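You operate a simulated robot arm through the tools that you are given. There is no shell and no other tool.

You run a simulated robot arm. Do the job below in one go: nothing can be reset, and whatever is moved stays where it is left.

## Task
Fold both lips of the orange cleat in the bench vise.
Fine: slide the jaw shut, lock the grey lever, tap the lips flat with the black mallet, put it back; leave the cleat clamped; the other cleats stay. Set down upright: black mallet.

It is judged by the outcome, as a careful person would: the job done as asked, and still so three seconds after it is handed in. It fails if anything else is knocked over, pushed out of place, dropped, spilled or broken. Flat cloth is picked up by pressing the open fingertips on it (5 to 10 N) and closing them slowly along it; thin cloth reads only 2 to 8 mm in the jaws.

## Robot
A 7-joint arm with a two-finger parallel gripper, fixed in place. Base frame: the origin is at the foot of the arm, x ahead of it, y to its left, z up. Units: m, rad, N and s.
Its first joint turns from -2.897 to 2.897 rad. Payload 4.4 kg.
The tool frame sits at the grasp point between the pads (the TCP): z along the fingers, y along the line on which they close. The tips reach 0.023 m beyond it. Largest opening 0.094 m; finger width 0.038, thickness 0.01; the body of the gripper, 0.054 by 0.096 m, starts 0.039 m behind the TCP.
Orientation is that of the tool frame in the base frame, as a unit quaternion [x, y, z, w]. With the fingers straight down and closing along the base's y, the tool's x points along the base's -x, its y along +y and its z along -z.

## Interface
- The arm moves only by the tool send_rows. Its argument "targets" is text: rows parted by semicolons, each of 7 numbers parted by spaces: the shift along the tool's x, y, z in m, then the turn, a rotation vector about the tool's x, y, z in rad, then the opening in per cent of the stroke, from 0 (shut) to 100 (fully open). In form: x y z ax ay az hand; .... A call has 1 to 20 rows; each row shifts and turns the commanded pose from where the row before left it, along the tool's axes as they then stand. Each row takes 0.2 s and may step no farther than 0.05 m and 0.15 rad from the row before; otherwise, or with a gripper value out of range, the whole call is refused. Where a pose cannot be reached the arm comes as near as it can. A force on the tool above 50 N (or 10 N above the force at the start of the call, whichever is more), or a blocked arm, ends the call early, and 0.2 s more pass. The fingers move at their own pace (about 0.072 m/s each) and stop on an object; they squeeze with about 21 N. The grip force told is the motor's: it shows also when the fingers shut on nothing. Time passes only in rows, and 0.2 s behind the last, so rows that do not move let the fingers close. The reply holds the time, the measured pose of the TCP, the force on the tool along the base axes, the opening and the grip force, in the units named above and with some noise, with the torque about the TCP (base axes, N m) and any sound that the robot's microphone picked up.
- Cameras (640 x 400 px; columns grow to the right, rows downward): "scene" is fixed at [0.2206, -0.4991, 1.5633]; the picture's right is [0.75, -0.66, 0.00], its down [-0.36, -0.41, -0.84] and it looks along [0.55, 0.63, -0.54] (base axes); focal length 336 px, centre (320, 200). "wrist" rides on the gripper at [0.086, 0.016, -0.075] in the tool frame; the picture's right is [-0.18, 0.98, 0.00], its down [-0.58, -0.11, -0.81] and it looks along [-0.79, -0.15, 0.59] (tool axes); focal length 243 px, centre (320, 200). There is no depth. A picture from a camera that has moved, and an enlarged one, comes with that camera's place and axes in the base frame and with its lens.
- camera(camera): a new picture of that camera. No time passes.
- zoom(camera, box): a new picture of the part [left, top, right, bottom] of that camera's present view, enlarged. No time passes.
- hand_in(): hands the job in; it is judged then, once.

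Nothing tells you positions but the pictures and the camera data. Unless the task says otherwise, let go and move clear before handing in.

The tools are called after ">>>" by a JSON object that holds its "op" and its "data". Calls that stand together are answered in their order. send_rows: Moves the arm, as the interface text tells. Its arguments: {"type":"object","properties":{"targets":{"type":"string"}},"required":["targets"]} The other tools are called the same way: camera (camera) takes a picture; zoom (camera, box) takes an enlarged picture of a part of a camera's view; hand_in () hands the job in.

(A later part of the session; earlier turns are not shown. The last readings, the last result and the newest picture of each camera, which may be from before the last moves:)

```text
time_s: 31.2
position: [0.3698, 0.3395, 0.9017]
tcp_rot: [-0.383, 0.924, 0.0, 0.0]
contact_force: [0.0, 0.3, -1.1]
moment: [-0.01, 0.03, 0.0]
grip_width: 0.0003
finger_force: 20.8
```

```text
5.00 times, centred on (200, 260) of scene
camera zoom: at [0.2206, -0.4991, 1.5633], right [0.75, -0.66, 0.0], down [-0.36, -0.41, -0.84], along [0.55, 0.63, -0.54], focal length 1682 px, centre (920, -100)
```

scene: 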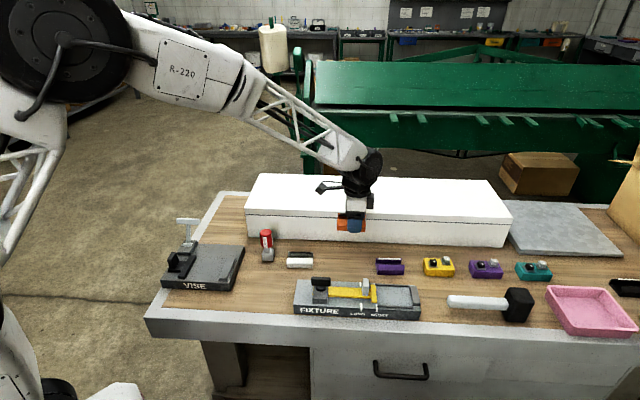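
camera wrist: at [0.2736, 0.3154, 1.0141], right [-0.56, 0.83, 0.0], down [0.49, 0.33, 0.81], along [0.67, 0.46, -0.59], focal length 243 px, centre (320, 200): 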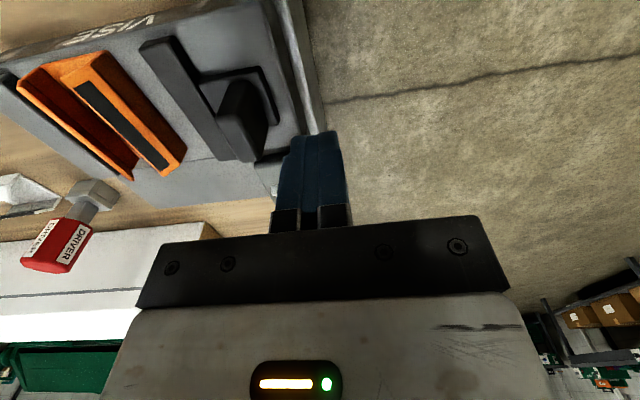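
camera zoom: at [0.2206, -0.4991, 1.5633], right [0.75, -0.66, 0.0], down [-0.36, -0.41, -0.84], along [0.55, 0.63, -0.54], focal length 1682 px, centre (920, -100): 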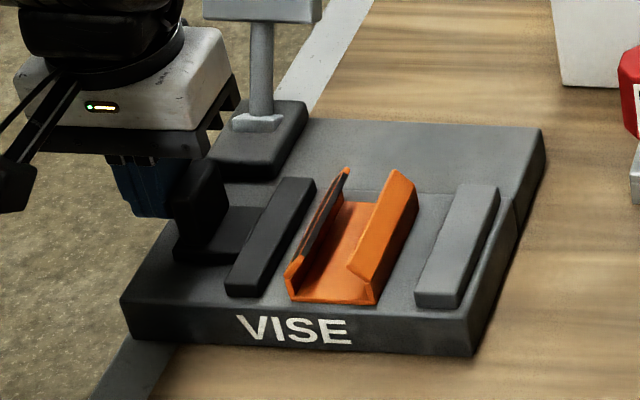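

The fingers are about to touch the knob. I'll push on in 5 mm steps while watching the force.

>>> {"op": "send_rows", "data": {"targets": "0 -0.005 0 0 0 0 0; 0 -0.005 0 0 0 0 0; 0 -0.005 0 0 0 0 0; 0 -0.005 0 0 0 0 0; 0 0 0 0 0 0 0"}}

>>> {"op": "zoom", "data": {"camera": "scene", "box": [140, 220, 260, 300]}}

```text
time_s: 32.4
position: [0.3836, 0.325, 0.9026]
tcp_rot: [-0.383, 0.924, 0.0, 0.0]
contact_force: [-0.6, 0.6, 0.5]
moment: [0.0, -0.01, 0.03]
grip_width: 0.0001
finger_force: 20.9
```

```text
5.00 times, centred on (200, 260) of scene
camera zoom: at [0.2206, -0.4991, 1.5633], right [0.75, -0.66, 0.0], down [-0.36, -0.41, -0.84], along [0.55, 0.63, -0.54], focal length 1682 px, centre (920, -100)
```

zoom: 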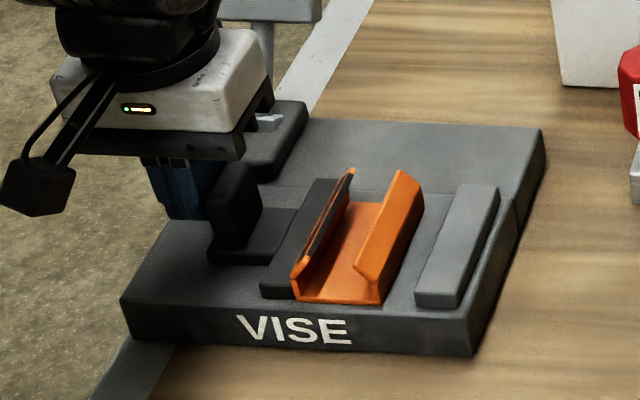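

The jaw slides freely and has just begun to move the cleat. I'll continue until the cleat meets the fixed jaw.

>>> {"op": "send_rows", "data": {"targets": "0 -0.005 0 0 0 0 0; 0 -0.005 0 0 0 0 0; 0 -0.004 0 0 0 0 0; 0 0 0 0 0 0 0"}}

>>> {"op": "zoom", "data": {"camera": "scene", "box": [140, 220, 260, 300]}}

```text
time_s: 33.4
position: [0.3934, 0.3127, 0.9023]
tcp_rot: [-0.383, 0.924, -0.001, 0.0]
contact_force: [-0.1, 0.2, 0.5]
moment: [0.0, 0.0, -0.04]
grip_width: 0.0
finger_force: 21.1
```

```text
5.00 times, centred on (200, 260) of scene
camera zoom: at [0.2206, -0.4991, 1.5633], right [0.75, -0.66, 0.0], down [-0.36, -0.41, -0.84], along [0.55, 0.63, -0.54], focal length 1682 px, centre (920, -100)
```

zoom: 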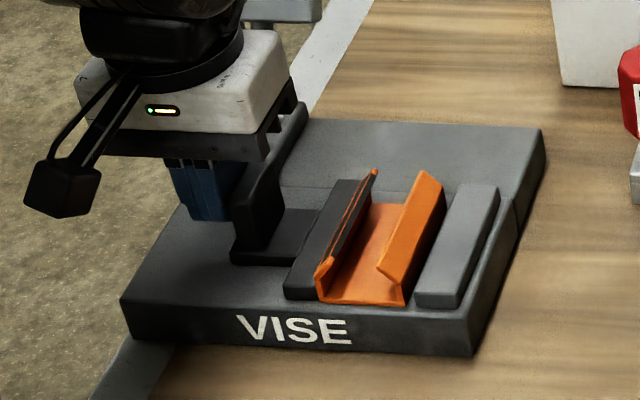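

About 7 mm is left. I'll finish with 2 mm steps.

>>> {"op": "send_rows", "data": {"targets": "0 -0.003 0 0 0 0 0; 0 -0.002 0 0 0 0 0; 0 -0.002 0 0 0 0 0; 0 0 0 0 0 0 0"}}

>>> {"op": "send_rows", "data": {"targets": "0 -0.002 0 0 0 0 0; 0 0 0 0 0 0 0"}}

>>> {"op": "zoom", "data": {"camera": "scene", "box": [140, 220, 260, 300]}}

```text
time_s: 34.6
position: [0.397, 0.3105, 0.902]
tcp_rot: [-0.382, 0.924, 0.0, 0.0]
contact_force: [-20.0, 23.9, 3.0]
moment: [-0.07, -0.02, -0.05]
grip_width: 0.0
finger_force: 20.4
stopped in row 4: the force on the tool passed its limit at 51 N (the readings are from after the stop); the commanded pose is now the measured one
```

```text
time_s: 34.9
position: [0.3969, 0.3104, 0.903]
tcp_rot: [-0.383, 0.924, 0.001, -0.001]
contact_force: [-20.3, 25.7, 2.8]
moment: [-0.04, -0.02, -0.05]
grip_width: 0.0
finger_force: 20.6
stopped in row 1: the force on the tool passed its limit at 57 N (the readings are from after the stop); the commanded pose is now the measured one
```

```text
5.00 times, centred on (200, 260) of scene
camera zoom: at [0.2206, -0.4991, 1.5633], right [0.75, -0.66, 0.0], down [-0.36, -0.41, -0.84], along [0.55, 0.63, -0.54], focal length 1682 px, centre (920, -100)
```

zoom: 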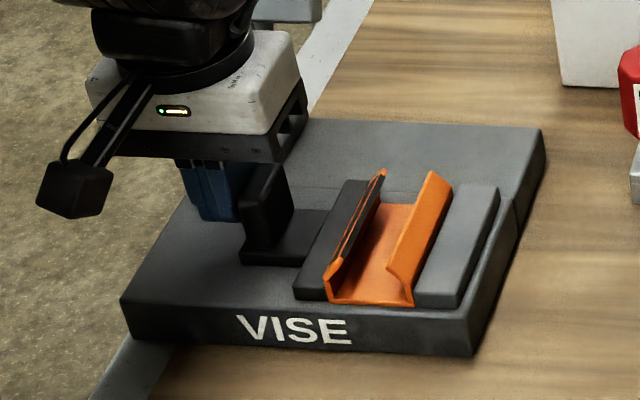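

The jaw is shut: the cleat is pressed between both jaws, and a 50 N stop confirmed it. I'll back off and check that it stays, then look at the lever.

>>> {"op": "send_rows", "data": {"targets": "0 0.005 0 0 0 0 0; 0 0.02 0 0 0 0 0; 0 0.02 0 0 0 0 0; 0 0 -0.04 0 0 0 0; 0 0 -0.04 0 0 0 0; 0.03 0 -0.03 0 0 0 0; 0.03 0 0 0 0 0 0; 0 0 0 0 0 0 0"}}

>>> {"op": "camera", "data": {"camera": "wrist"}}

>>> {"op": "zoom", "data": {"camera": "scene", "box": [140, 200, 260, 300]}}

```text
time_s: 36.7
position: [0.3225, 0.2977, 1.0134]
tcp_rot: [-0.384, 0.924, 0.001, -0.002]
contact_force: [0.0, 0.3, -0.5]
moment: [-0.03, -0.01, 0.01]
grip_width: 0.0001
finger_force: 21.2
```

```text
taken
camera wrist: at [0.2512, 0.2489, 1.0869], right [-0.57, 0.82, 0.0], down [0.49, 0.33, 0.81], along [0.66, 0.46, -0.59], focal length 243 px, centre (320, 200)
```

wrist: 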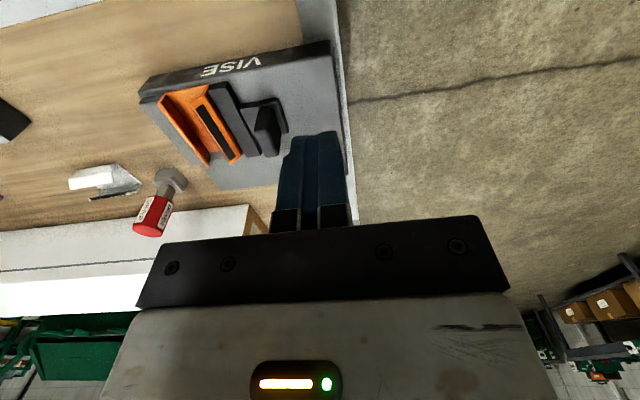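

```text
4.00 times, centred on (200, 250) of scene
camera zoom: at [0.2206, -0.4991, 1.5633], right [0.75, -0.66, 0.0], down [-0.36, -0.41, -0.84], along [0.55, 0.63, -0.54], focal length 1345 px, centre (800, 0)
```

zoom: 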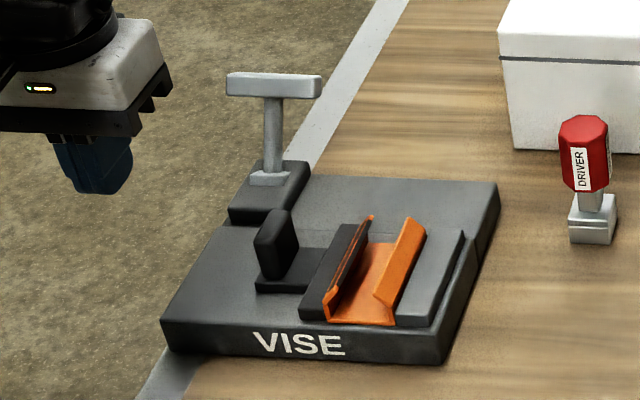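

The jaw and cleat stay put after release. I'll look closely at the lever from the scene camera and measure its tilt.

>>> {"op": "zoom", "data": {"camera": "scene", "box": [190, 210, 230, 260]}}

>>> {"op": "send_rows", "data": {"targets": "0 0.03 0 0 0 0 0; 0 0.02 -0.03 0 0 0 0; 0 0 -0.04 0 0 0 0; 0 0 0 0 0 0 0"}}

>>> {"op": "camera", "data": {"camera": "wrist"}}

```text
8.00 times, centred on (210, 235) of scene
camera zoom: at [0.2206, -0.4991, 1.5633], right [0.75, -0.66, 0.0], down [-0.36, -0.41, -0.84], along [0.55, 0.63, -0.54], focal length 2690 px, centre (1200, -80)
```

zoom: 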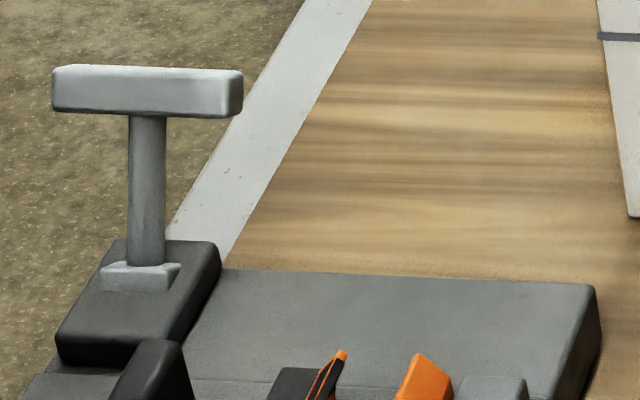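

```text
time_s: 37.7
position: [0.2881, 0.3316, 1.083]
tcp_rot: [-0.383, 0.924, 0.0, 0.0]
contact_force: [0.3, 0.4, 0.1]
moment: [0.01, -0.02, 0.03]
grip_width: 0.0002
finger_force: 20.3
```

```text
taken
camera wrist: at [0.2168, 0.2829, 1.1571], right [-0.57, 0.82, 0.0], down [0.49, 0.33, 0.81], along [0.66, 0.46, -0.59], focal length 243 px, centre (320, 200)
```

wrist: 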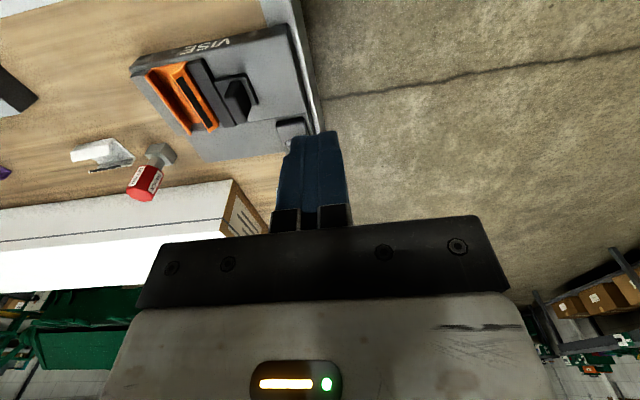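

The lever leans back about 27° from its pivot (e2 ≈ 0.60), with free block in front of it, so it should lock by swinging forward. I'll turn the tool 90° and go behind the T bar at height.

>>> {"op": "send_rows", "data": {"targets": "0 0 0 0 0 0.15 0; 0 0 0 0 0 0.15 0; 0 0 0 0 0 0.15 0; 0 0 0 0 0 0.15 0; 0 0 0 0 0 0.15 0; 0 0 0 0 0 0.15 0; 0 0 0 0 0 0.15 0; 0 0 0 0 0 0.15 0; 0 0 0 0 0 0.15 0; 0 0 0 0 0 0.15 0; 0 0 0 0 0 0.0708 0; -0.0111 0.0395 0 0 0 0 0; -0.0111 0.0395 0 0 0 0 0; -0.0111 0.0395 0 0 0 0 0; -0.0111 0.0395 0 0 0 0 0; -0.0111 0.0395 0 0 0 0 0; -0.0111 0.0395 0 0 0 0 0; 0 0 0 0 0 0 0"}}

>>> {"op": "camera", "data": {"camera": "wrist"}}

>>> {"op": "zoom", "data": {"camera": "scene", "box": [140, 160, 270, 290]}}

```text
time_s: 41.5
position: [0.5039, 0.4584, 1.0824]
tcp_rot: [0.382, 0.924, 0.0, -0.001]
contact_force: [0.5, -0.5, 0.8]
moment: [0.01, -0.01, 0.02]
grip_width: 0.0001
finger_force: 20.9
```

```text
taken
camera wrist: at [0.4548, 0.5307, 1.1567], right [0.82, 0.57, 0.0], down [0.34, -0.49, 0.81], along [0.46, -0.66, -0.59], focal length 243 px, centre (320, 200)
```

wrist: 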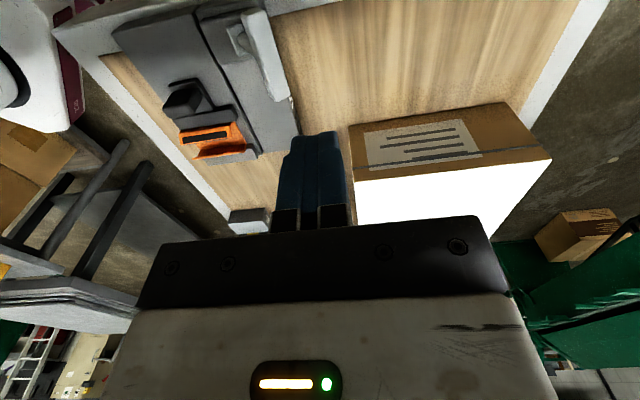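

```text
3.08 times, centred on (205, 225) of scene
camera zoom: at [0.2206, -0.4991, 1.5633], right [0.75, -0.66, 0.0], down [-0.36, -0.41, -0.84], along [0.55, 0.63, -0.54], focal length 1035 px, centre (674, 123)
```

zoom: 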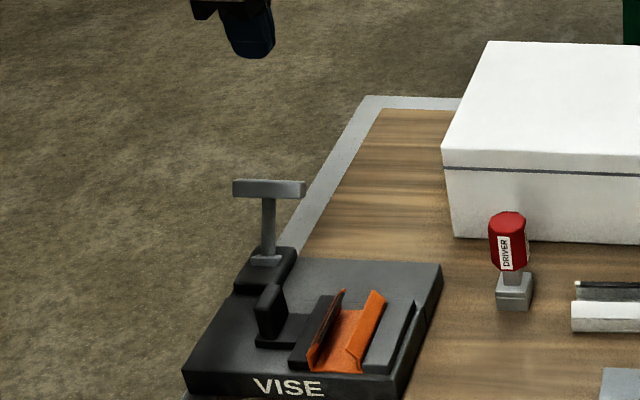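

This is a good side view of the lever, so I'll zoom in before lowering behind it.

>>> {"op": "zoom", "data": {"camera": "wrist", "box": [180, 0, 340, 110]}}

```text
3.64 times, centred on (260, 55) of wrist
camera zoom: at [0.4548, 0.5307, 1.1567], right [0.82, 0.57, 0.0], down [0.34, -0.49, 0.81], along [0.46, -0.66, -0.59], focal length 882 px, centre (538, 727)
```

zoom: 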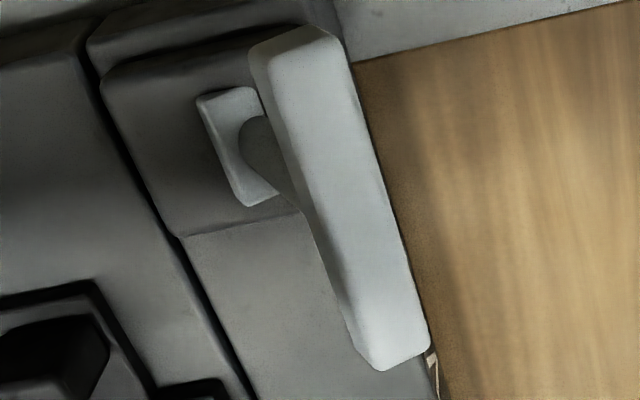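

The T bar's back edge is about 27 mm in front of the fingers. I'll lower beside it, with the tips just below the bar.

>>> {"op": "send_rows", "data": {"targets": "0 0 0.04 0 0 0 0; 0 0 0.04 0 0 0 0; 0 0 0.04 0 0 0 0; 0 0 0.033 0 0 0 0; 0 -0.01 0 0 0 0 0; 0 0 0 0 0 0 0"}}

>>> {"op": "camera", "data": {"camera": "wrist"}}

>>> {"op": "zoom", "data": {"camera": "scene", "box": [160, 180, 260, 270]}}

```text
time_s: 42.9
position: [0.4941, 0.4486, 0.9293]
tcp_rot: [0.382, 0.924, 0.0, -0.001]
contact_force: [0.0, 0.5, -0.6]
moment: [0.01, -0.02, 0.04]
grip_width: 0.0
finger_force: 20.9
```

```text
taken
camera wrist: at [0.4461, 0.5215, 1.0031], right [0.82, 0.57, 0.0], down [0.34, -0.49, 0.81], along [0.46, -0.66, -0.59], focal length 243 px, centre (320, 200)
```

wrist: 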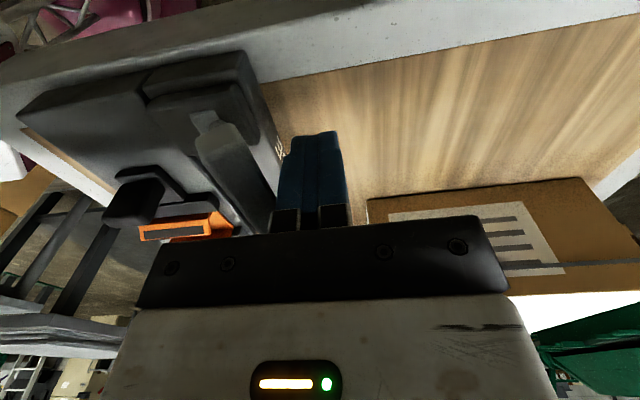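

```text
4.44 times, centred on (210, 225) of scene
camera zoom: at [0.2206, -0.4991, 1.5633], right [0.75, -0.66, 0.0], down [-0.36, -0.41, -0.84], along [0.55, 0.63, -0.54], focal length 1495 px, centre (809, 89)
```

zoom: 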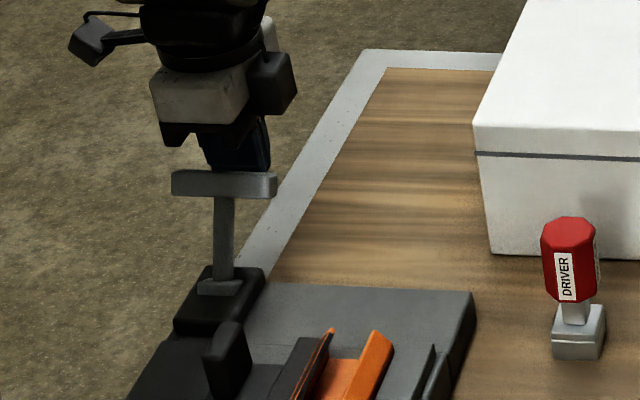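

The fingers are right behind the T bar. I'll push it gently toward the front in small steps.

>>> {"op": "send_rows", "data": {"targets": "0 -0.006 0 0 0 0 0; 0 -0.006 0 0 0 0 0; 0 -0.005 0 0 0 0 0; 0 -0.005 0 0 0 0 0; 0 0 0 0 0 0 0"}}

>>> {"op": "zoom", "data": {"camera": "scene", "box": [160, 180, 260, 270]}}

```text
time_s: 44.1
position: [0.4812, 0.433, 0.9289]
tcp_rot: [0.382, 0.924, 0.0, -0.002]
contact_force: [-0.4, 0.0, 0.1]
moment: [-0.02, 0.06, 0.0]
grip_width: 0.0002
finger_force: 21.1
```

```text
4.44 times, centred on (210, 225) of scene
camera zoom: at [0.2206, -0.4991, 1.5633], right [0.75, -0.66, 0.0], down [-0.36, -0.41, -0.84], along [0.55, 0.63, -0.54], focal length 1495 px, centre (809, 89)
```

zoom: 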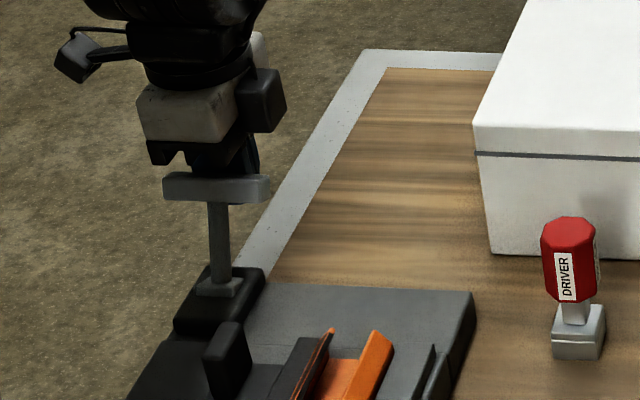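

The lever swings forward easily, so this is the right direction. I'll keep pushing through vertical.

>>> {"op": "send_rows", "data": {"targets": "0 -0.006 0 0 0 0 0; 0 -0.006 0 0 0 0 0; 0 -0.006 0 0 0 0 0; 0 -0.006 0 0 0 0 0; 0 -0.006 0 0 0 0 0; 0 -0.006 0 0 0 0 0; 0 0 0 0 0 0 0"}}

>>> {"op": "zoom", "data": {"camera": "scene", "box": [160, 180, 260, 270]}}

>>> {"op": "camera", "data": {"camera": "wrist"}}

```text
time_s: 45.7
position: [0.4549, 0.4068, 0.9288]
tcp_rot: [0.381, 0.924, 0.001, -0.001]
contact_force: [0.5, 0.1, -0.2]
moment: [-0.02, 0.03, 0.0]
grip_width: 0.0
finger_force: 20.8
```

```text
4.44 times, centred on (210, 225) of scene
camera zoom: at [0.2206, -0.4991, 1.5633], right [0.75, -0.66, 0.0], down [-0.36, -0.41, -0.84], along [0.55, 0.63, -0.54], focal length 1495 px, centre (809, 89)
```

zoom: 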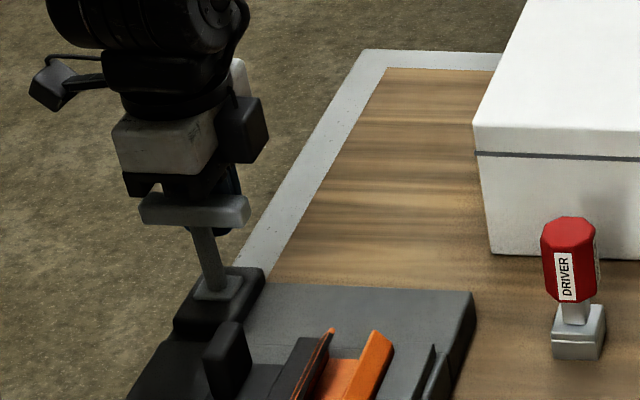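

```text
taken
camera wrist: at [0.4059, 0.4799, 1.0027], right [0.82, 0.57, 0.0], down [0.34, -0.49, 0.81], along [0.46, -0.66, -0.59], focal length 243 px, centre (320, 200)
```

wrist: 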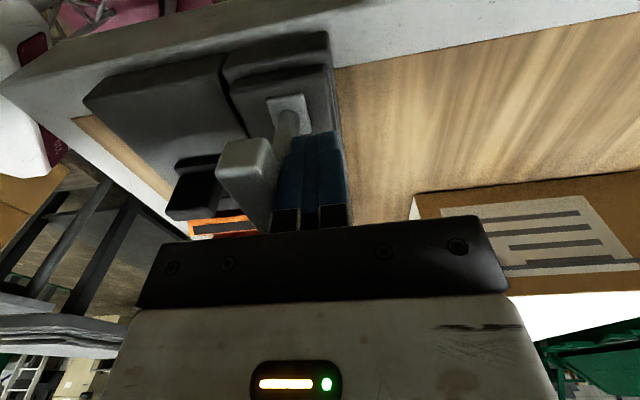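

The lever moved, but it also seems to lean slightly to the left. I'll zoom in to understand its true axis before pushing further.

>>> {"op": "zoom", "data": {"camera": "wrist", "box": [180, 60, 360, 240]}}

>>> {"op": "zoom", "data": {"camera": "scene", "box": [185, 215, 225, 260]}}

```text
2.22 times, centred on (270, 150) of wrist
camera zoom: at [0.4059, 0.4799, 1.0027], right [0.82, 0.57, 0.0], down [0.34, -0.49, 0.81], along [0.46, -0.66, -0.59], focal length 539 px, centre (431, 311)
```

zoom: 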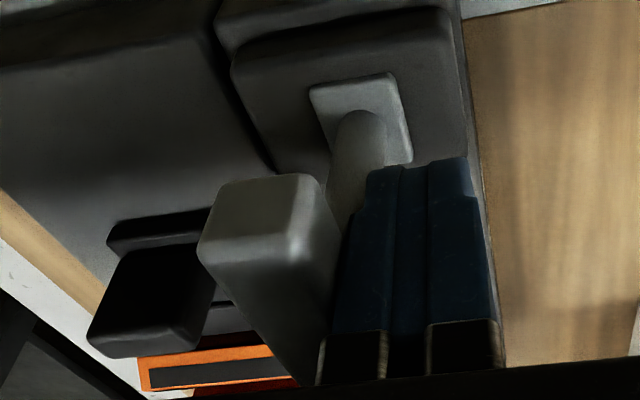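

```text
8.89 times, centred on (205, 238) of scene
camera zoom: at [0.2206, -0.4991, 1.5633], right [0.75, -0.66, 0.0], down [-0.36, -0.41, -0.84], along [0.55, 0.63, -0.54], focal length 2989 px, centre (1342, -133)
```

zoom: 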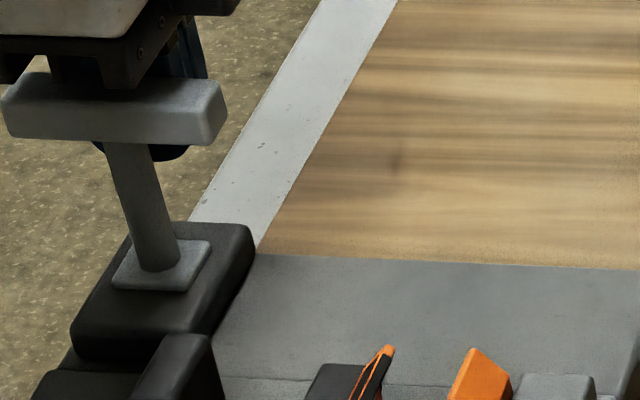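

That lean was only perspective; the lever is rotating cleanly about its cross-pin. I'll continue forward and downward along its arc.

>>> {"op": "send_rows", "data": {"targets": "0 -0.006 0.002 0 0 0 0; 0 -0.006 0.002 0 0 0 0; 0 -0.006 0.003 0 0 0 0; 0 -0.006 0.003 0 0 0 0; 0 0 0 0 0 0 0"}}

>>> {"op": "zoom", "data": {"camera": "scene", "box": [170, 200, 240, 270]}}

>>> {"op": "zoom", "data": {"camera": "wrist", "box": [180, 60, 360, 240]}}

```text
time_s: 46.9
position: [0.4386, 0.3907, 0.9192]
tcp_rot: [0.382, 0.924, 0.0, -0.001]
contact_force: [0.0, 1.4, 4.0]
moment: [0.05, -0.01, 0.01]
grip_width: 0.0001
finger_force: 20.7
```

```text
5.71 times, centred on (205, 235) of scene
camera zoom: at [0.2206, -0.4991, 1.5633], right [0.75, -0.66, 0.0], down [-0.36, -0.41, -0.84], along [0.55, 0.63, -0.54], focal length 1922 px, centre (977, 0)
```

zoom: 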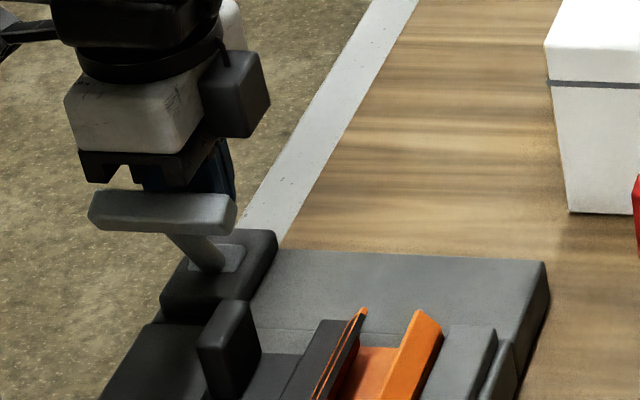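

```text
2.22 times, centred on (270, 150) of wrist
camera zoom: at [0.3893, 0.4634, 0.9927], right [0.82, 0.57, 0.0], down [0.34, -0.49, 0.81], along [0.46, -0.66, -0.59], focal length 539 px, centre (431, 311)
```

zoom: 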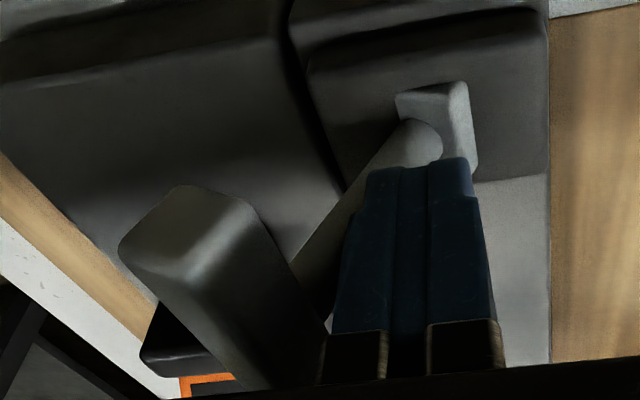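

The lever is now about 45° forward with only 4 N of contact. I'll keep following it down.

>>> {"op": "send_rows", "data": {"targets": "0 -0.006 0.004 0 0 0 0; 0 -0.006 0.004 0 0 0 0; 0 -0.006 0.004 0 0 0 0; 0 0 0 0 0 0 0"}}

>>> {"op": "zoom", "data": {"camera": "scene", "box": [170, 200, 240, 270]}}

>>> {"op": "zoom", "data": {"camera": "wrist", "box": [180, 60, 360, 240]}}

```text
time_s: 47.5
position: [0.4365, 0.3885, 0.9171]
tcp_rot: [0.382, 0.924, 0.006, 0.002]
contact_force: [7.8, 11.9, 4.6]
moment: [0.22, -0.13, -0.02]
grip_width: 0.0
finger_force: 20.6
stopped in row 2: the force on the tool passed its limit at 62 N (the readings are from after the stop); the commanded pose is now the measured one
```

```text
5.71 times, centred on (205, 235) of scene
camera zoom: at [0.2206, -0.4991, 1.5633], right [0.75, -0.66, 0.0], down [-0.36, -0.41, -0.84], along [0.55, 0.63, -0.54], focal length 1922 px, centre (977, 0)
```

zoom: 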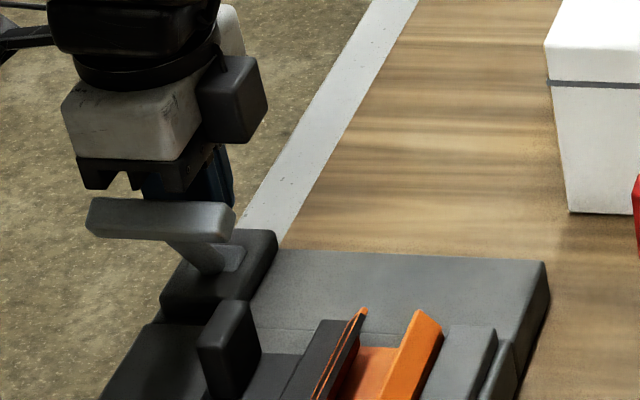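

```text
2.22 times, centred on (270, 150) of wrist
camera zoom: at [0.3867, 0.461, 0.9916], right [0.82, 0.57, 0.01], down [0.33, -0.49, 0.8], along [0.46, -0.66, -0.59], focal length 539 px, centre (431, 311)
```

zoom: 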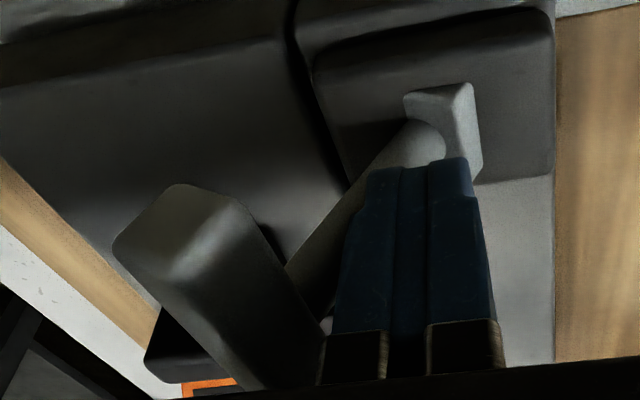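

The lever stopped firmly at about 35° forward, having started at about 29° back, which looks like its end stop. I'll back off and look at whether it stays there.

>>> {"op": "send_rows", "data": {"targets": "0 0.006 0 0 0 0 0; 0 0.02 0 0 0 0 0; 0 0.02 0 0 0 0 0; 0 0 -0.04 0 0 0 0; 0 0 -0.04 0 0 0 0; 0 0 -0.04 0 0 0 0; 0 0 0 0 0 0 0"}}

>>> {"op": "zoom", "data": {"camera": "scene", "box": [150, 210, 240, 290]}}

>>> {"op": "zoom", "data": {"camera": "wrist", "box": [160, 0, 360, 180]}}

```text
time_s: 49.0
position: [0.4688, 0.4212, 1.0399]
tcp_rot: [0.382, 0.924, 0.005, 0.002]
contact_force: [0.7, 0.2, 0.0]
moment: [0.01, 0.0, 0.0]
grip_width: 0.0
finger_force: 21.1
```

```text
5.00 times, centred on (195, 250) of scene
camera zoom: at [0.2206, -0.4991, 1.5633], right [0.75, -0.66, 0.0], down [-0.36, -0.41, -0.84], along [0.55, 0.63, -0.54], focal length 1682 px, centre (945, -50)
```

zoom: 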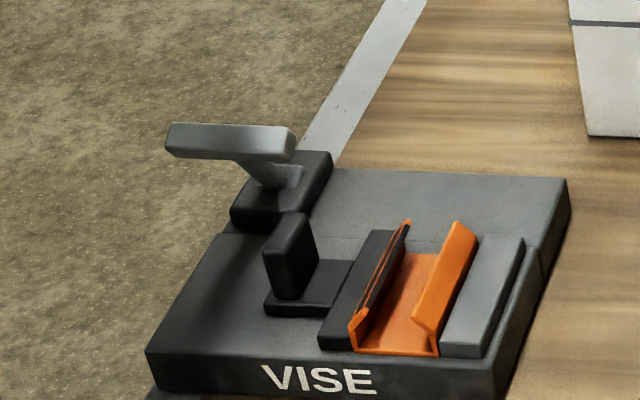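

```text
2.22 times, centred on (260, 90) of wrist
camera zoom: at [0.4193, 0.4932, 1.1138], right [0.82, 0.57, 0.01], down [0.33, -0.49, 0.8], along [0.46, -0.66, -0.59], focal length 539 px, centre (453, 444)
```

zoom: 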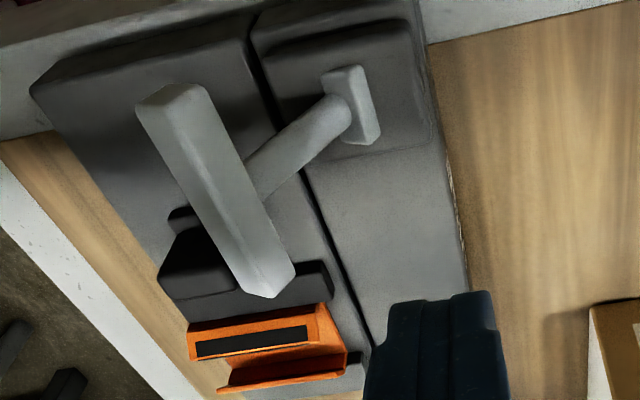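

The lever stays about 38–40° forward. To be sure it's fully at its stop, I'll push once more, higher up near the T bar where I have more leverage.

>>> {"op": "send_rows", "data": {"targets": "0 0 0.04 0.0107 0 0 0; 0 0 0.04 0 0 0 0; 0 0 0.023 0 0 0 0; 0 -0.02 0 0 0 0 0; 0 -0.015 0 0 0 0 0; 0 -0.008 0 0 0 0 0; 0 0 0 0 0 0 0"}}

>>> {"op": "send_rows", "data": {"targets": "0 -0.003 0 0 0 0 0; 0 -0.003 0 0 0 0 0; 0 -0.003 0 0 0 0 0; 0 -0.003 0 0 0 0 0; 0 -0.003 0 0 0 0 0; 0 0 0 0 0 0 0"}}

>>> {"op": "zoom", "data": {"camera": "scene", "box": [150, 210, 240, 290]}}

```text
time_s: 50.6
position: [0.4372, 0.388, 0.934]
tcp_rot: [0.382, 0.924, 0.0, 0.001]
contact_force: [-0.9, -0.6, -0.3]
moment: [0.0, -0.03, 0.0]
grip_width: 0.0002
finger_force: 21.3
```

```text
time_s: 51.9
position: [0.4299, 0.381, 0.9375]
tcp_rot: [0.382, 0.924, 0.003, 0.002]
contact_force: [7.3, 10.5, 4.1]
moment: [0.2, -0.12, 0.01]
grip_width: 0.0001
finger_force: 21.2
stopped in row 6: the force on the tool passed its limit at 52 N (the readings are from after the stop); the commanded pose is now the measured one
```

```text
5.00 times, centred on (195, 250) of scene
camera zoom: at [0.2206, -0.4991, 1.5633], right [0.75, -0.66, 0.0], down [-0.36, -0.41, -0.84], along [0.55, 0.63, -0.54], focal length 1682 px, centre (945, -50)
```

zoom: 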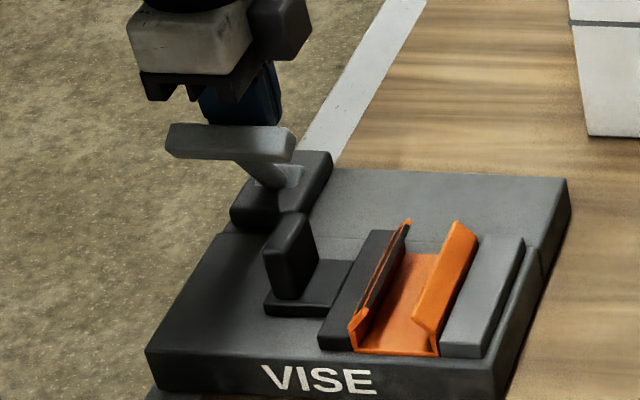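

The lever doesn't budge under 52 N with more leverage, so it's hard against its stop, which I take as locked. I'll back away, level the tool, and go to look at the mallet.

>>> {"op": "send_rows", "data": {"targets": "0 0.01 0 0.006 0 0 0; 0 0.02 0 0 0 0 0; 0 0.01 -0.03 0 0 0 0; 0 0 -0.04 0 0 0 30; 0 0 -0.04 0 0 0 60; 0 0 -0.04 0 0 0 100; 0 0 0 0 0 0 100"}}

>>> {"op": "zoom", "data": {"camera": "scene", "box": [150, 200, 250, 300]}}

>>> {"op": "zoom", "data": {"camera": "scene", "box": [430, 270, 550, 340]}}

```text
time_s: 53.5
position: [0.4556, 0.408, 1.0851]
tcp_rot: [0.383, 0.924, -0.001, 0.0]
contact_force: [-0.4, -0.1, -0.5]
moment: [0.02, 0.04, -0.02]
grip_width: 0.0942
finger_force: 0.0
```

```text
4.00 times, centred on (200, 250) of scene
camera zoom: at [0.2206, -0.4991, 1.5633], right [0.75, -0.66, 0.0], down [-0.36, -0.41, -0.84], along [0.55, 0.63, -0.54], focal length 1345 px, centre (800, 0)
```

zoom: 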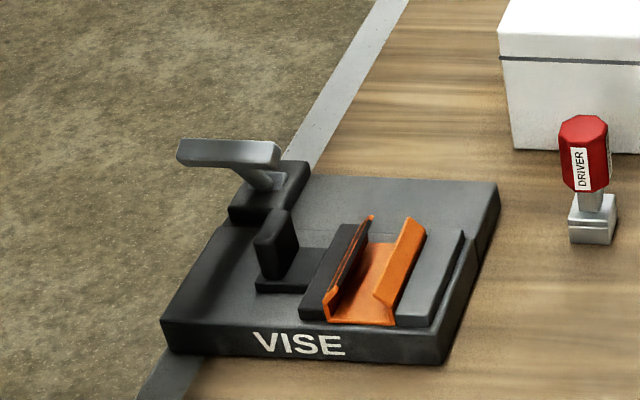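

```text
5.33 times, centred on (490, 305) of scene
camera zoom: at [0.2206, -0.4991, 1.5633], right [0.75, -0.66, 0.0], down [-0.36, -0.41, -0.84], along [0.55, 0.63, -0.54], focal length 1794 px, centre (-587, -360)
```

zoom: 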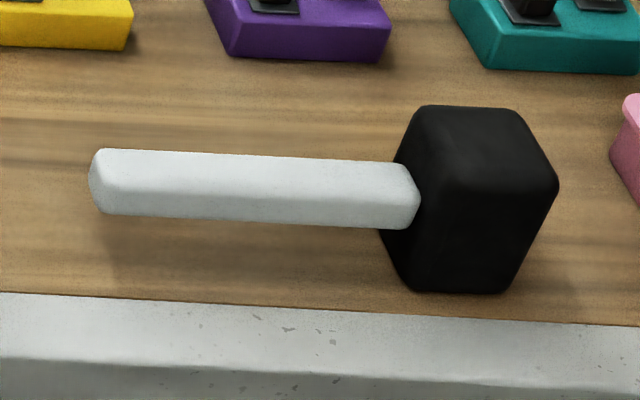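

The lever is locked and the cleat clamped. Now I'll travel to the mallet, which stands on its head with the handle horizontal, and look from close by.

>>> {"op": "send_rows", "data": {"targets": "-0.0421 -0.0117 0 0 0 0 100; -0.0421 -0.0117 0 0 0 0 100; -0.0421 -0.0117 0 0 0 0 100; -0.0421 -0.0117 0.005 0 0 0 100; -0.0421 -0.0117 0.005 0 0 0 100; -0.0421 -0.0117 0.005 0 0 0 100; -0.0421 -0.0117 0.005 0 0 0 100; -0.0421 -0.0117 0.005 0 0 0 100; -0.0421 -0.0117 0.005 0 0 0 100; -0.0421 -0.0117 0.005 0 0 0 100; -0.0421 -0.0117 0.01 0 0 0 100; -0.0421 -0.0117 0.01 0 0 0 100; -0.0421 -0.0117 0.01 0 0 0 100; -0.0421 -0.0117 0.01 0 0 0 100; -0.0421 -0.0117 0.01 0 0 0 100; -0.0421 -0.0117 0 0 0 0 100; 0 0 0 0 0 0 100"}}

>>> {"op": "camera", "data": {"camera": "wrist"}}

>>> {"op": "camera", "data": {"camera": "scene"}}

```text
time_s: 57.1
position: [0.8033, -0.2006, 0.9998]
tcp_rot: [0.383, 0.924, 0.0, 0.001]
contact_force: [-0.1, -0.2, -0.9]
moment: [-0.02, -0.01, 0.03]
grip_width: 0.0939
finger_force: 0.1
```

```text
taken
camera wrist: at [0.7531, -0.1278, 1.0732], right [0.82, 0.57, 0.0], down [0.34, -0.49, 0.81], along [0.46, -0.66, -0.59], focal length 243 px, centre (320, 200)
```

wrist: 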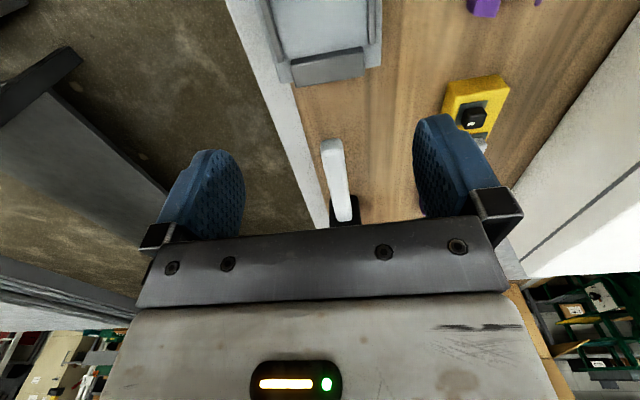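

```text
taken
```

scene: 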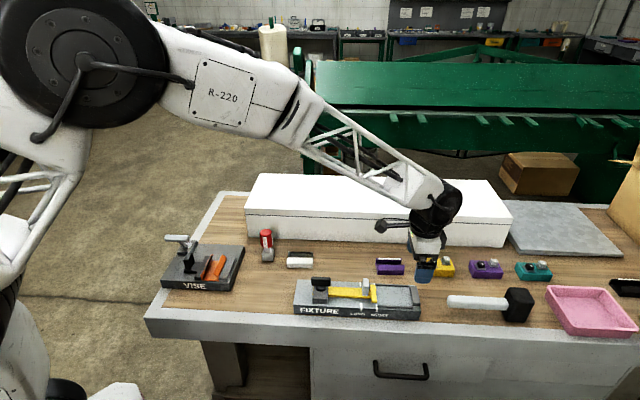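

>>> {"op": "zoom", "data": {"camera": "wrist", "box": [280, 120, 400, 230]}}

```text
3.64 times, centred on (340, 175) of wrist
camera zoom: at [0.7531, -0.1278, 1.0732], right [0.82, 0.57, 0.0], down [0.34, -0.49, 0.81], along [0.46, -0.66, -0.59], focal length 882 px, centre (247, 291)
```

zoom: 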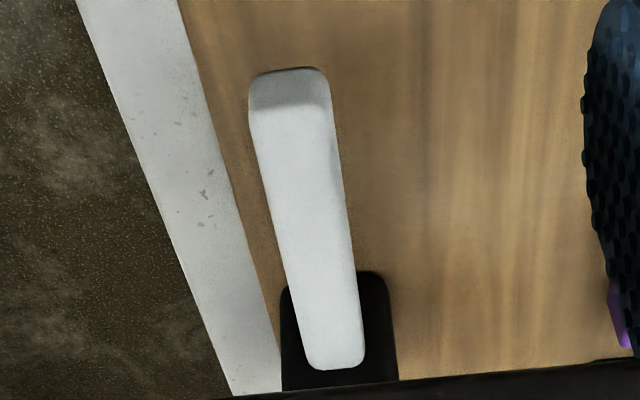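

The mallet handle runs along e1 at e2 ≈ 0.42, from e1 ≈ 0.807 to 0.962, with its top at z ≈ 0.869. The head is about 5 × 5 × 7.5 cm, centred near e1 ≈ 0.986. I'll move above the handle as close to the head as reach allows.

>>> {"op": "send_rows", "data": {"targets": "-0.04 -0.0015 0.015 0 0 0 100; -0.04 -0.0015 0.015 0 0 0 100; -0.04 -0.0015 0.015 0 0 0 100; -0.035 -0.0012 0.015 0 0 0 100; -0.015 0 0.01 0 0 0 100; 0 0 0 0 0 0 100"}}

>>> {"op": "camera", "data": {"camera": "wrist"}}

>>> {"op": "zoom", "data": {"camera": "scene", "box": [420, 240, 560, 340]}}

```text
time_s: 58.5
position: [0.9217, -0.3248, 0.9329]
tcp_rot: [0.381, 0.924, 0.0, 0.0]
contact_force: [-0.2, -0.5, 0.1]
moment: [0.05, 0.0, 0.02]
grip_width: 0.0941
finger_force: 0.0
```

```text
taken
camera wrist: at [0.8709, -0.2516, 1.0051], right [0.82, 0.57, 0.0], down [0.34, -0.49, 0.81], along [0.46, -0.66, -0.59], focal length 243 px, centre (320, 200)
```

wrist: 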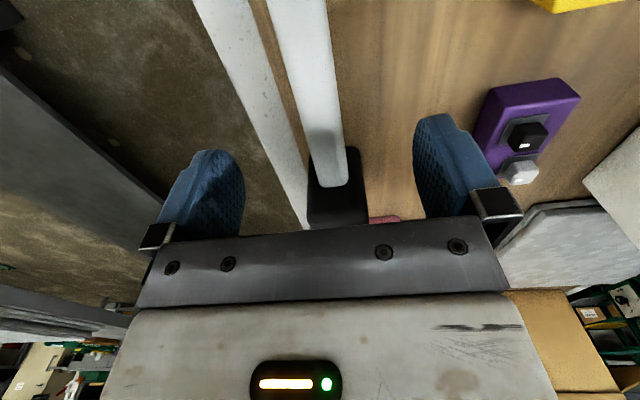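

```text
4.00 times, centred on (490, 290) of scene
camera zoom: at [0.2206, -0.4991, 1.5633], right [0.75, -0.66, 0.0], down [-0.36, -0.41, -0.84], along [0.55, 0.63, -0.54], focal length 1345 px, centre (-360, -160)
```

zoom: 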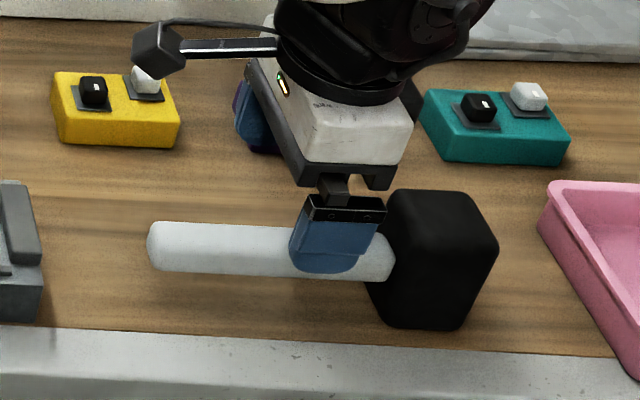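

The handle centreline is at e2 ≈ 0.418, so I'll shift 3.5 mm and lower to straddle it with the TCP at the handle's mid-height.

>>> {"op": "send_rows", "data": {"targets": "-0.003 -0.0037 0.025 0 0 0 100; 0 0 0.025 0 0 0 100; 0 0 0.02 0 0 0 100; 0 0 0.006 0 0 0 100; 0 0 0 0 0 0 100"}}

>>> {"op": "camera", "data": {"camera": "wrist"}}

>>> {"op": "zoom", "data": {"camera": "scene", "box": [420, 240, 560, 340]}}

```text
time_s: 59.7
position: [0.9202, -0.3278, 0.8537]
tcp_rot: [0.382, 0.924, 0.001, 0.0]
contact_force: [-0.6, -0.3, -0.5]
moment: [0.02, 0.0, -0.04]
grip_width: 0.0939
finger_force: 0.0
```

```text
taken
camera wrist: at [0.87, -0.2549, 0.9287], right [0.82, 0.57, 0.0], down [0.34, -0.49, 0.81], along [0.46, -0.66, -0.59], focal length 243 px, centre (320, 200)
```

wrist: 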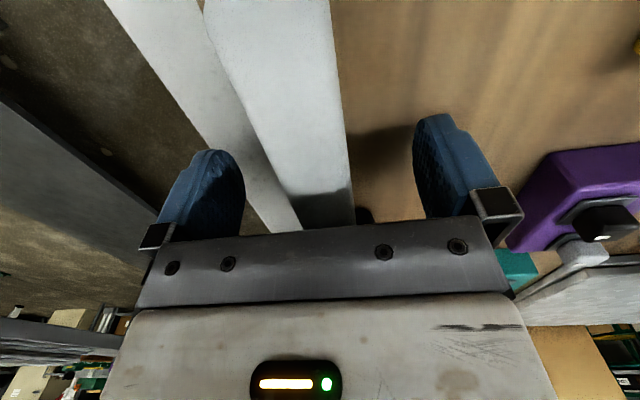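

```text
4.00 times, centred on (490, 290) of scene
camera zoom: at [0.2206, -0.4991, 1.5633], right [0.75, -0.66, 0.0], down [-0.36, -0.41, -0.84], along [0.55, 0.63, -0.54], focal length 1345 px, centre (-360, -160)
```

zoom: 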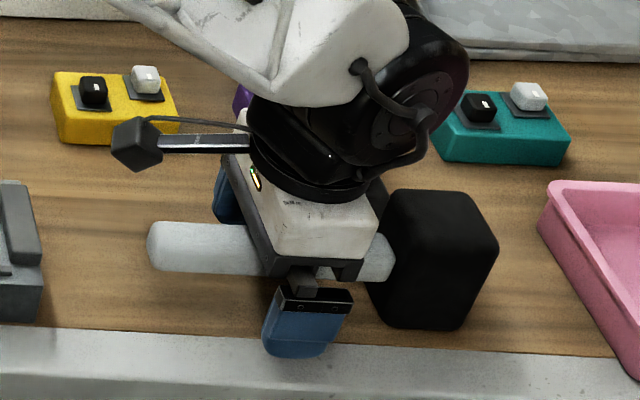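

The fingers straddle the handle evenly. I'll close on it.

>>> {"op": "send_rows", "data": {"targets": "0 0 0 0 0 0 70; 0 0 0 0 0 0 50; 0 0 0 0 0 0 35; 0 0 0 0 0 0 25; 0 0 0 0 0 0 10; 0 0 0 0 0 0 0; 0 0 0 0 0 0 0"}}

>>> {"op": "zoom", "data": {"camera": "scene", "box": [420, 240, 560, 340]}}

```text
time_s: 61.3
position: [0.9192, -0.3268, 0.8557]
tcp_rot: [0.382, 0.924, 0.0, 0.0]
contact_force: [0.8, 1.1, -0.3]
moment: [0.07, -0.11, 0.23]
grip_width: 0.0262
finger_force: 20.9
```

```text
4.00 times, centred on (490, 290) of scene
camera zoom: at [0.2206, -0.4991, 1.5633], right [0.75, -0.66, 0.0], down [-0.36, -0.41, -0.84], along [0.55, 0.63, -0.54], focal length 1345 px, centre (-360, -160)
```

zoom: 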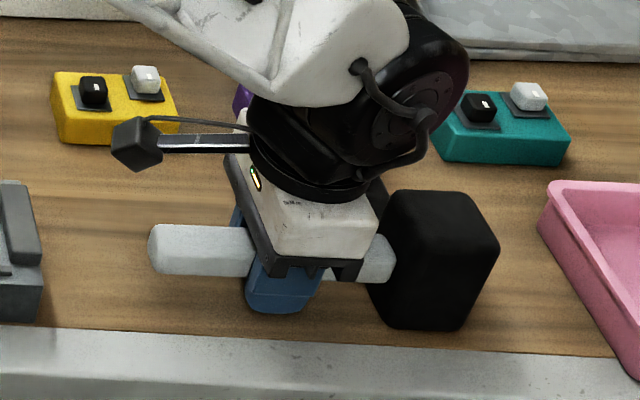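

The handle is gripped (26 mm wide) and the head hasn't moved; this is the place to return it to: TCP ≈ (0.919, -0.327, 0.855). I'll lift slightly and check for droop.

>>> {"op": "send_rows", "data": {"targets": "0 0 -0.008 0 0 0 0; 0 0 -0.01 0 0 0 0; 0 0 -0.012 0 0 0 0; 0 0 0 0 0 0 0; 0 0 0 0 0 0 0"}}

>>> {"op": "zoom", "data": {"camera": "scene", "box": [420, 240, 560, 340]}}

>>> {"op": "camera", "data": {"camera": "wrist"}}

```text
time_s: 62.5
position: [0.9184, -0.3288, 0.8836]
tcp_rot: [0.382, 0.924, 0.0, -0.001]
contact_force: [-0.2, 0.4, -2.1]
moment: [0.17, 0.16, 0.01]
grip_width: 0.026
finger_force: 21.1
```

```text
4.00 times, centred on (490, 290) of scene
camera zoom: at [0.2206, -0.4991, 1.5633], right [0.75, -0.66, 0.0], down [-0.36, -0.41, -0.84], along [0.55, 0.63, -0.54], focal length 1345 px, centre (-360, -160)
```

zoom: 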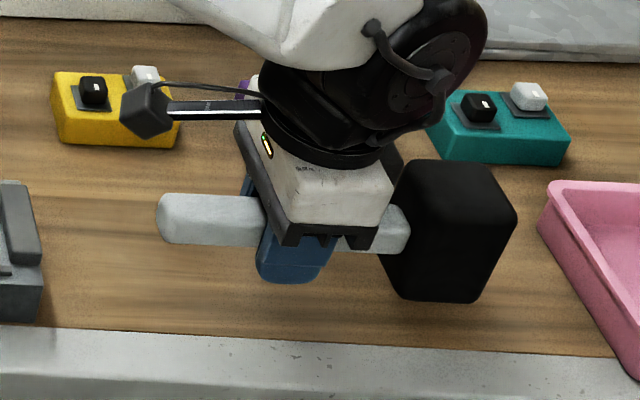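

```text
taken
camera wrist: at [0.869, -0.2552, 0.9583], right [0.82, 0.57, 0.0], down [0.34, -0.49, 0.81], along [0.46, -0.66, -0.59], focal length 243 px, centre (320, 200)
```

wrist: 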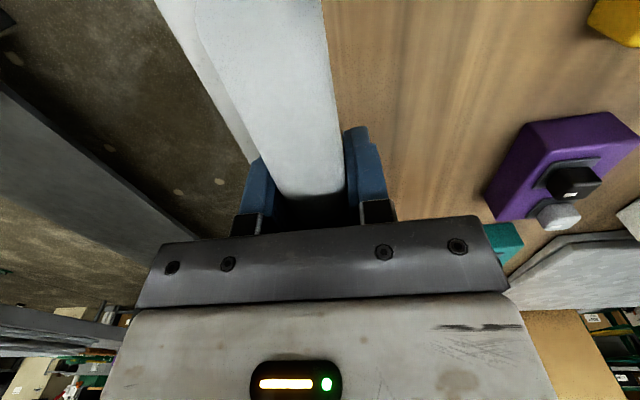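

The mallet weighs only about 2 N and shows no droop. I'll raise it, carry it toward the vise at height, and then turn the tool 90° so the head points to the back.

>>> {"op": "send_rows", "data": {"targets": "0 0 -0.03 0 0 0 0; 0 0 -0.04 0 0 0 0; 0 0 -0.04 0 0 0 0; 0 0 -0.04 0 0 0 0; 0 0 -0.016 0 0 0 0; 0.03 -0.003 0 0 0 0 0; 0.04 -0.003 0 0 0 0 0; 0.04 -0.003 0 0 0 0 0; 0.04 -0.003 0 0 0 0 0; 0.04 -0.003 0 0 0 0 0; 0.04 -0.003 0 0 0 0 0; 0.04 -0.003 0 0 0 0 0; 0.04 -0.003 0 0 0 0 0; 0.04 -0.003 0 0 0 0 0; 0.04 -0.003 0 0 0 0 0; 0.04 -0.003 0 0 0 0 0; 0.03 -0.003 0 0 0 0 0; 0 0 0 0 0 0 0"}}

>>> {"op": "camera", "data": {"camera": "scene"}}

```text
time_s: 66.3
position: [0.5661, -0.0281, 1.0505]
tcp_rot: [0.382, 0.924, 0.0, 0.0]
contact_force: [0.0, -0.5, -3.0]
moment: [0.13, 0.16, 0.02]
grip_width: 0.0257
finger_force: 21.2
```

```text
taken
```

scene: 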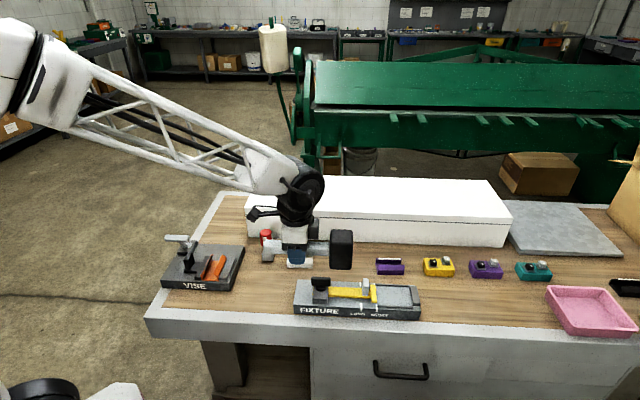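

I'll rotate the tool +90° here and then move the head over the vise.

>>> {"op": "send_rows", "data": {"targets": "0 0 0 0 0 -0.1 0; 0 0 0 0 0 -0.15 0; 0 0 0 0 0 -0.15 0; 0 0 0 0 0 -0.15 0; 0 0 0 0 0 -0.15 0; 0 0 0 0 0 -0.15 0; 0 0 0 0 0 -0.15 0; 0 0 0 0 0 -0.15 0; 0 0 0 0 0 -0.15 0; 0 0 0 0 0 -0.15 0; 0 0 0 0 0 -0.1208 0; 0 0 0 0 0 0 0; -0.0019 0.03 0 0 0 0 0; -0.0019 0.0388 0 0 0 0 0; -0.0019 0.0388 0 0 0 0 0; -0.0019 0.0388 0 0 0 0 0; -0.0019 0.0388 0 0 0 0 0; -0.0019 0.0388 0 0 0 0 0; -0.0019 0.0388 0 0 0 0 0; 0 0 0 0 0 0 0"}}

>>> {"op": "camera", "data": {"camera": "wrist"}}

>>> {"op": "zoom", "data": {"camera": "scene", "box": [130, 180, 290, 300]}}

```text
time_s: 70.5
position: [0.3893, 0.1671, 1.0493]
tcp_rot: [-0.384, 0.923, -0.001, 0.0]
contact_force: [0.6, -0.5, -2.3]
moment: [-0.15, 0.13, 0.0]
grip_width: 0.0255
finger_force: 20.4
```

```text
taken
camera wrist: at [0.3182, 0.1174, 1.1236], right [-0.57, 0.82, 0.0], down [0.49, 0.33, 0.81], along [0.66, 0.46, -0.59], focal length 243 px, centre (320, 200)
```

wrist: 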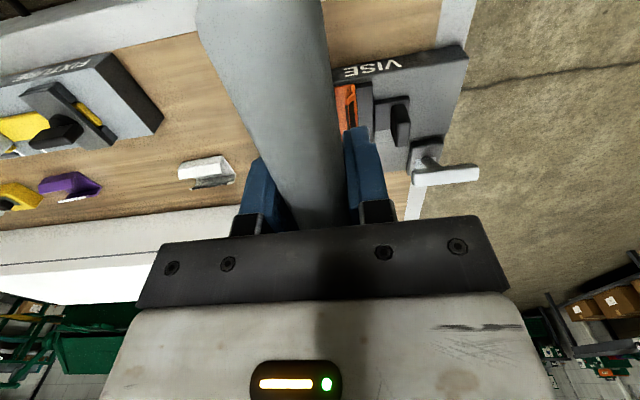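

```text
3.33 times, centred on (210, 240) of scene
camera zoom: at [0.2206, -0.4991, 1.5633], right [0.75, -0.66, 0.0], down [-0.36, -0.41, -0.84], along [0.55, 0.63, -0.54], focal length 1121 px, centre (687, 67)
```

zoom: 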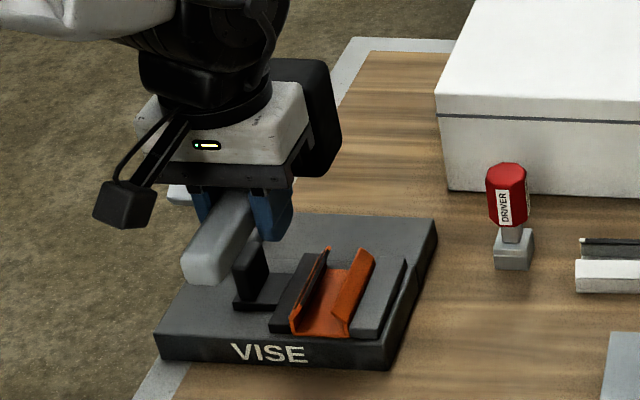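

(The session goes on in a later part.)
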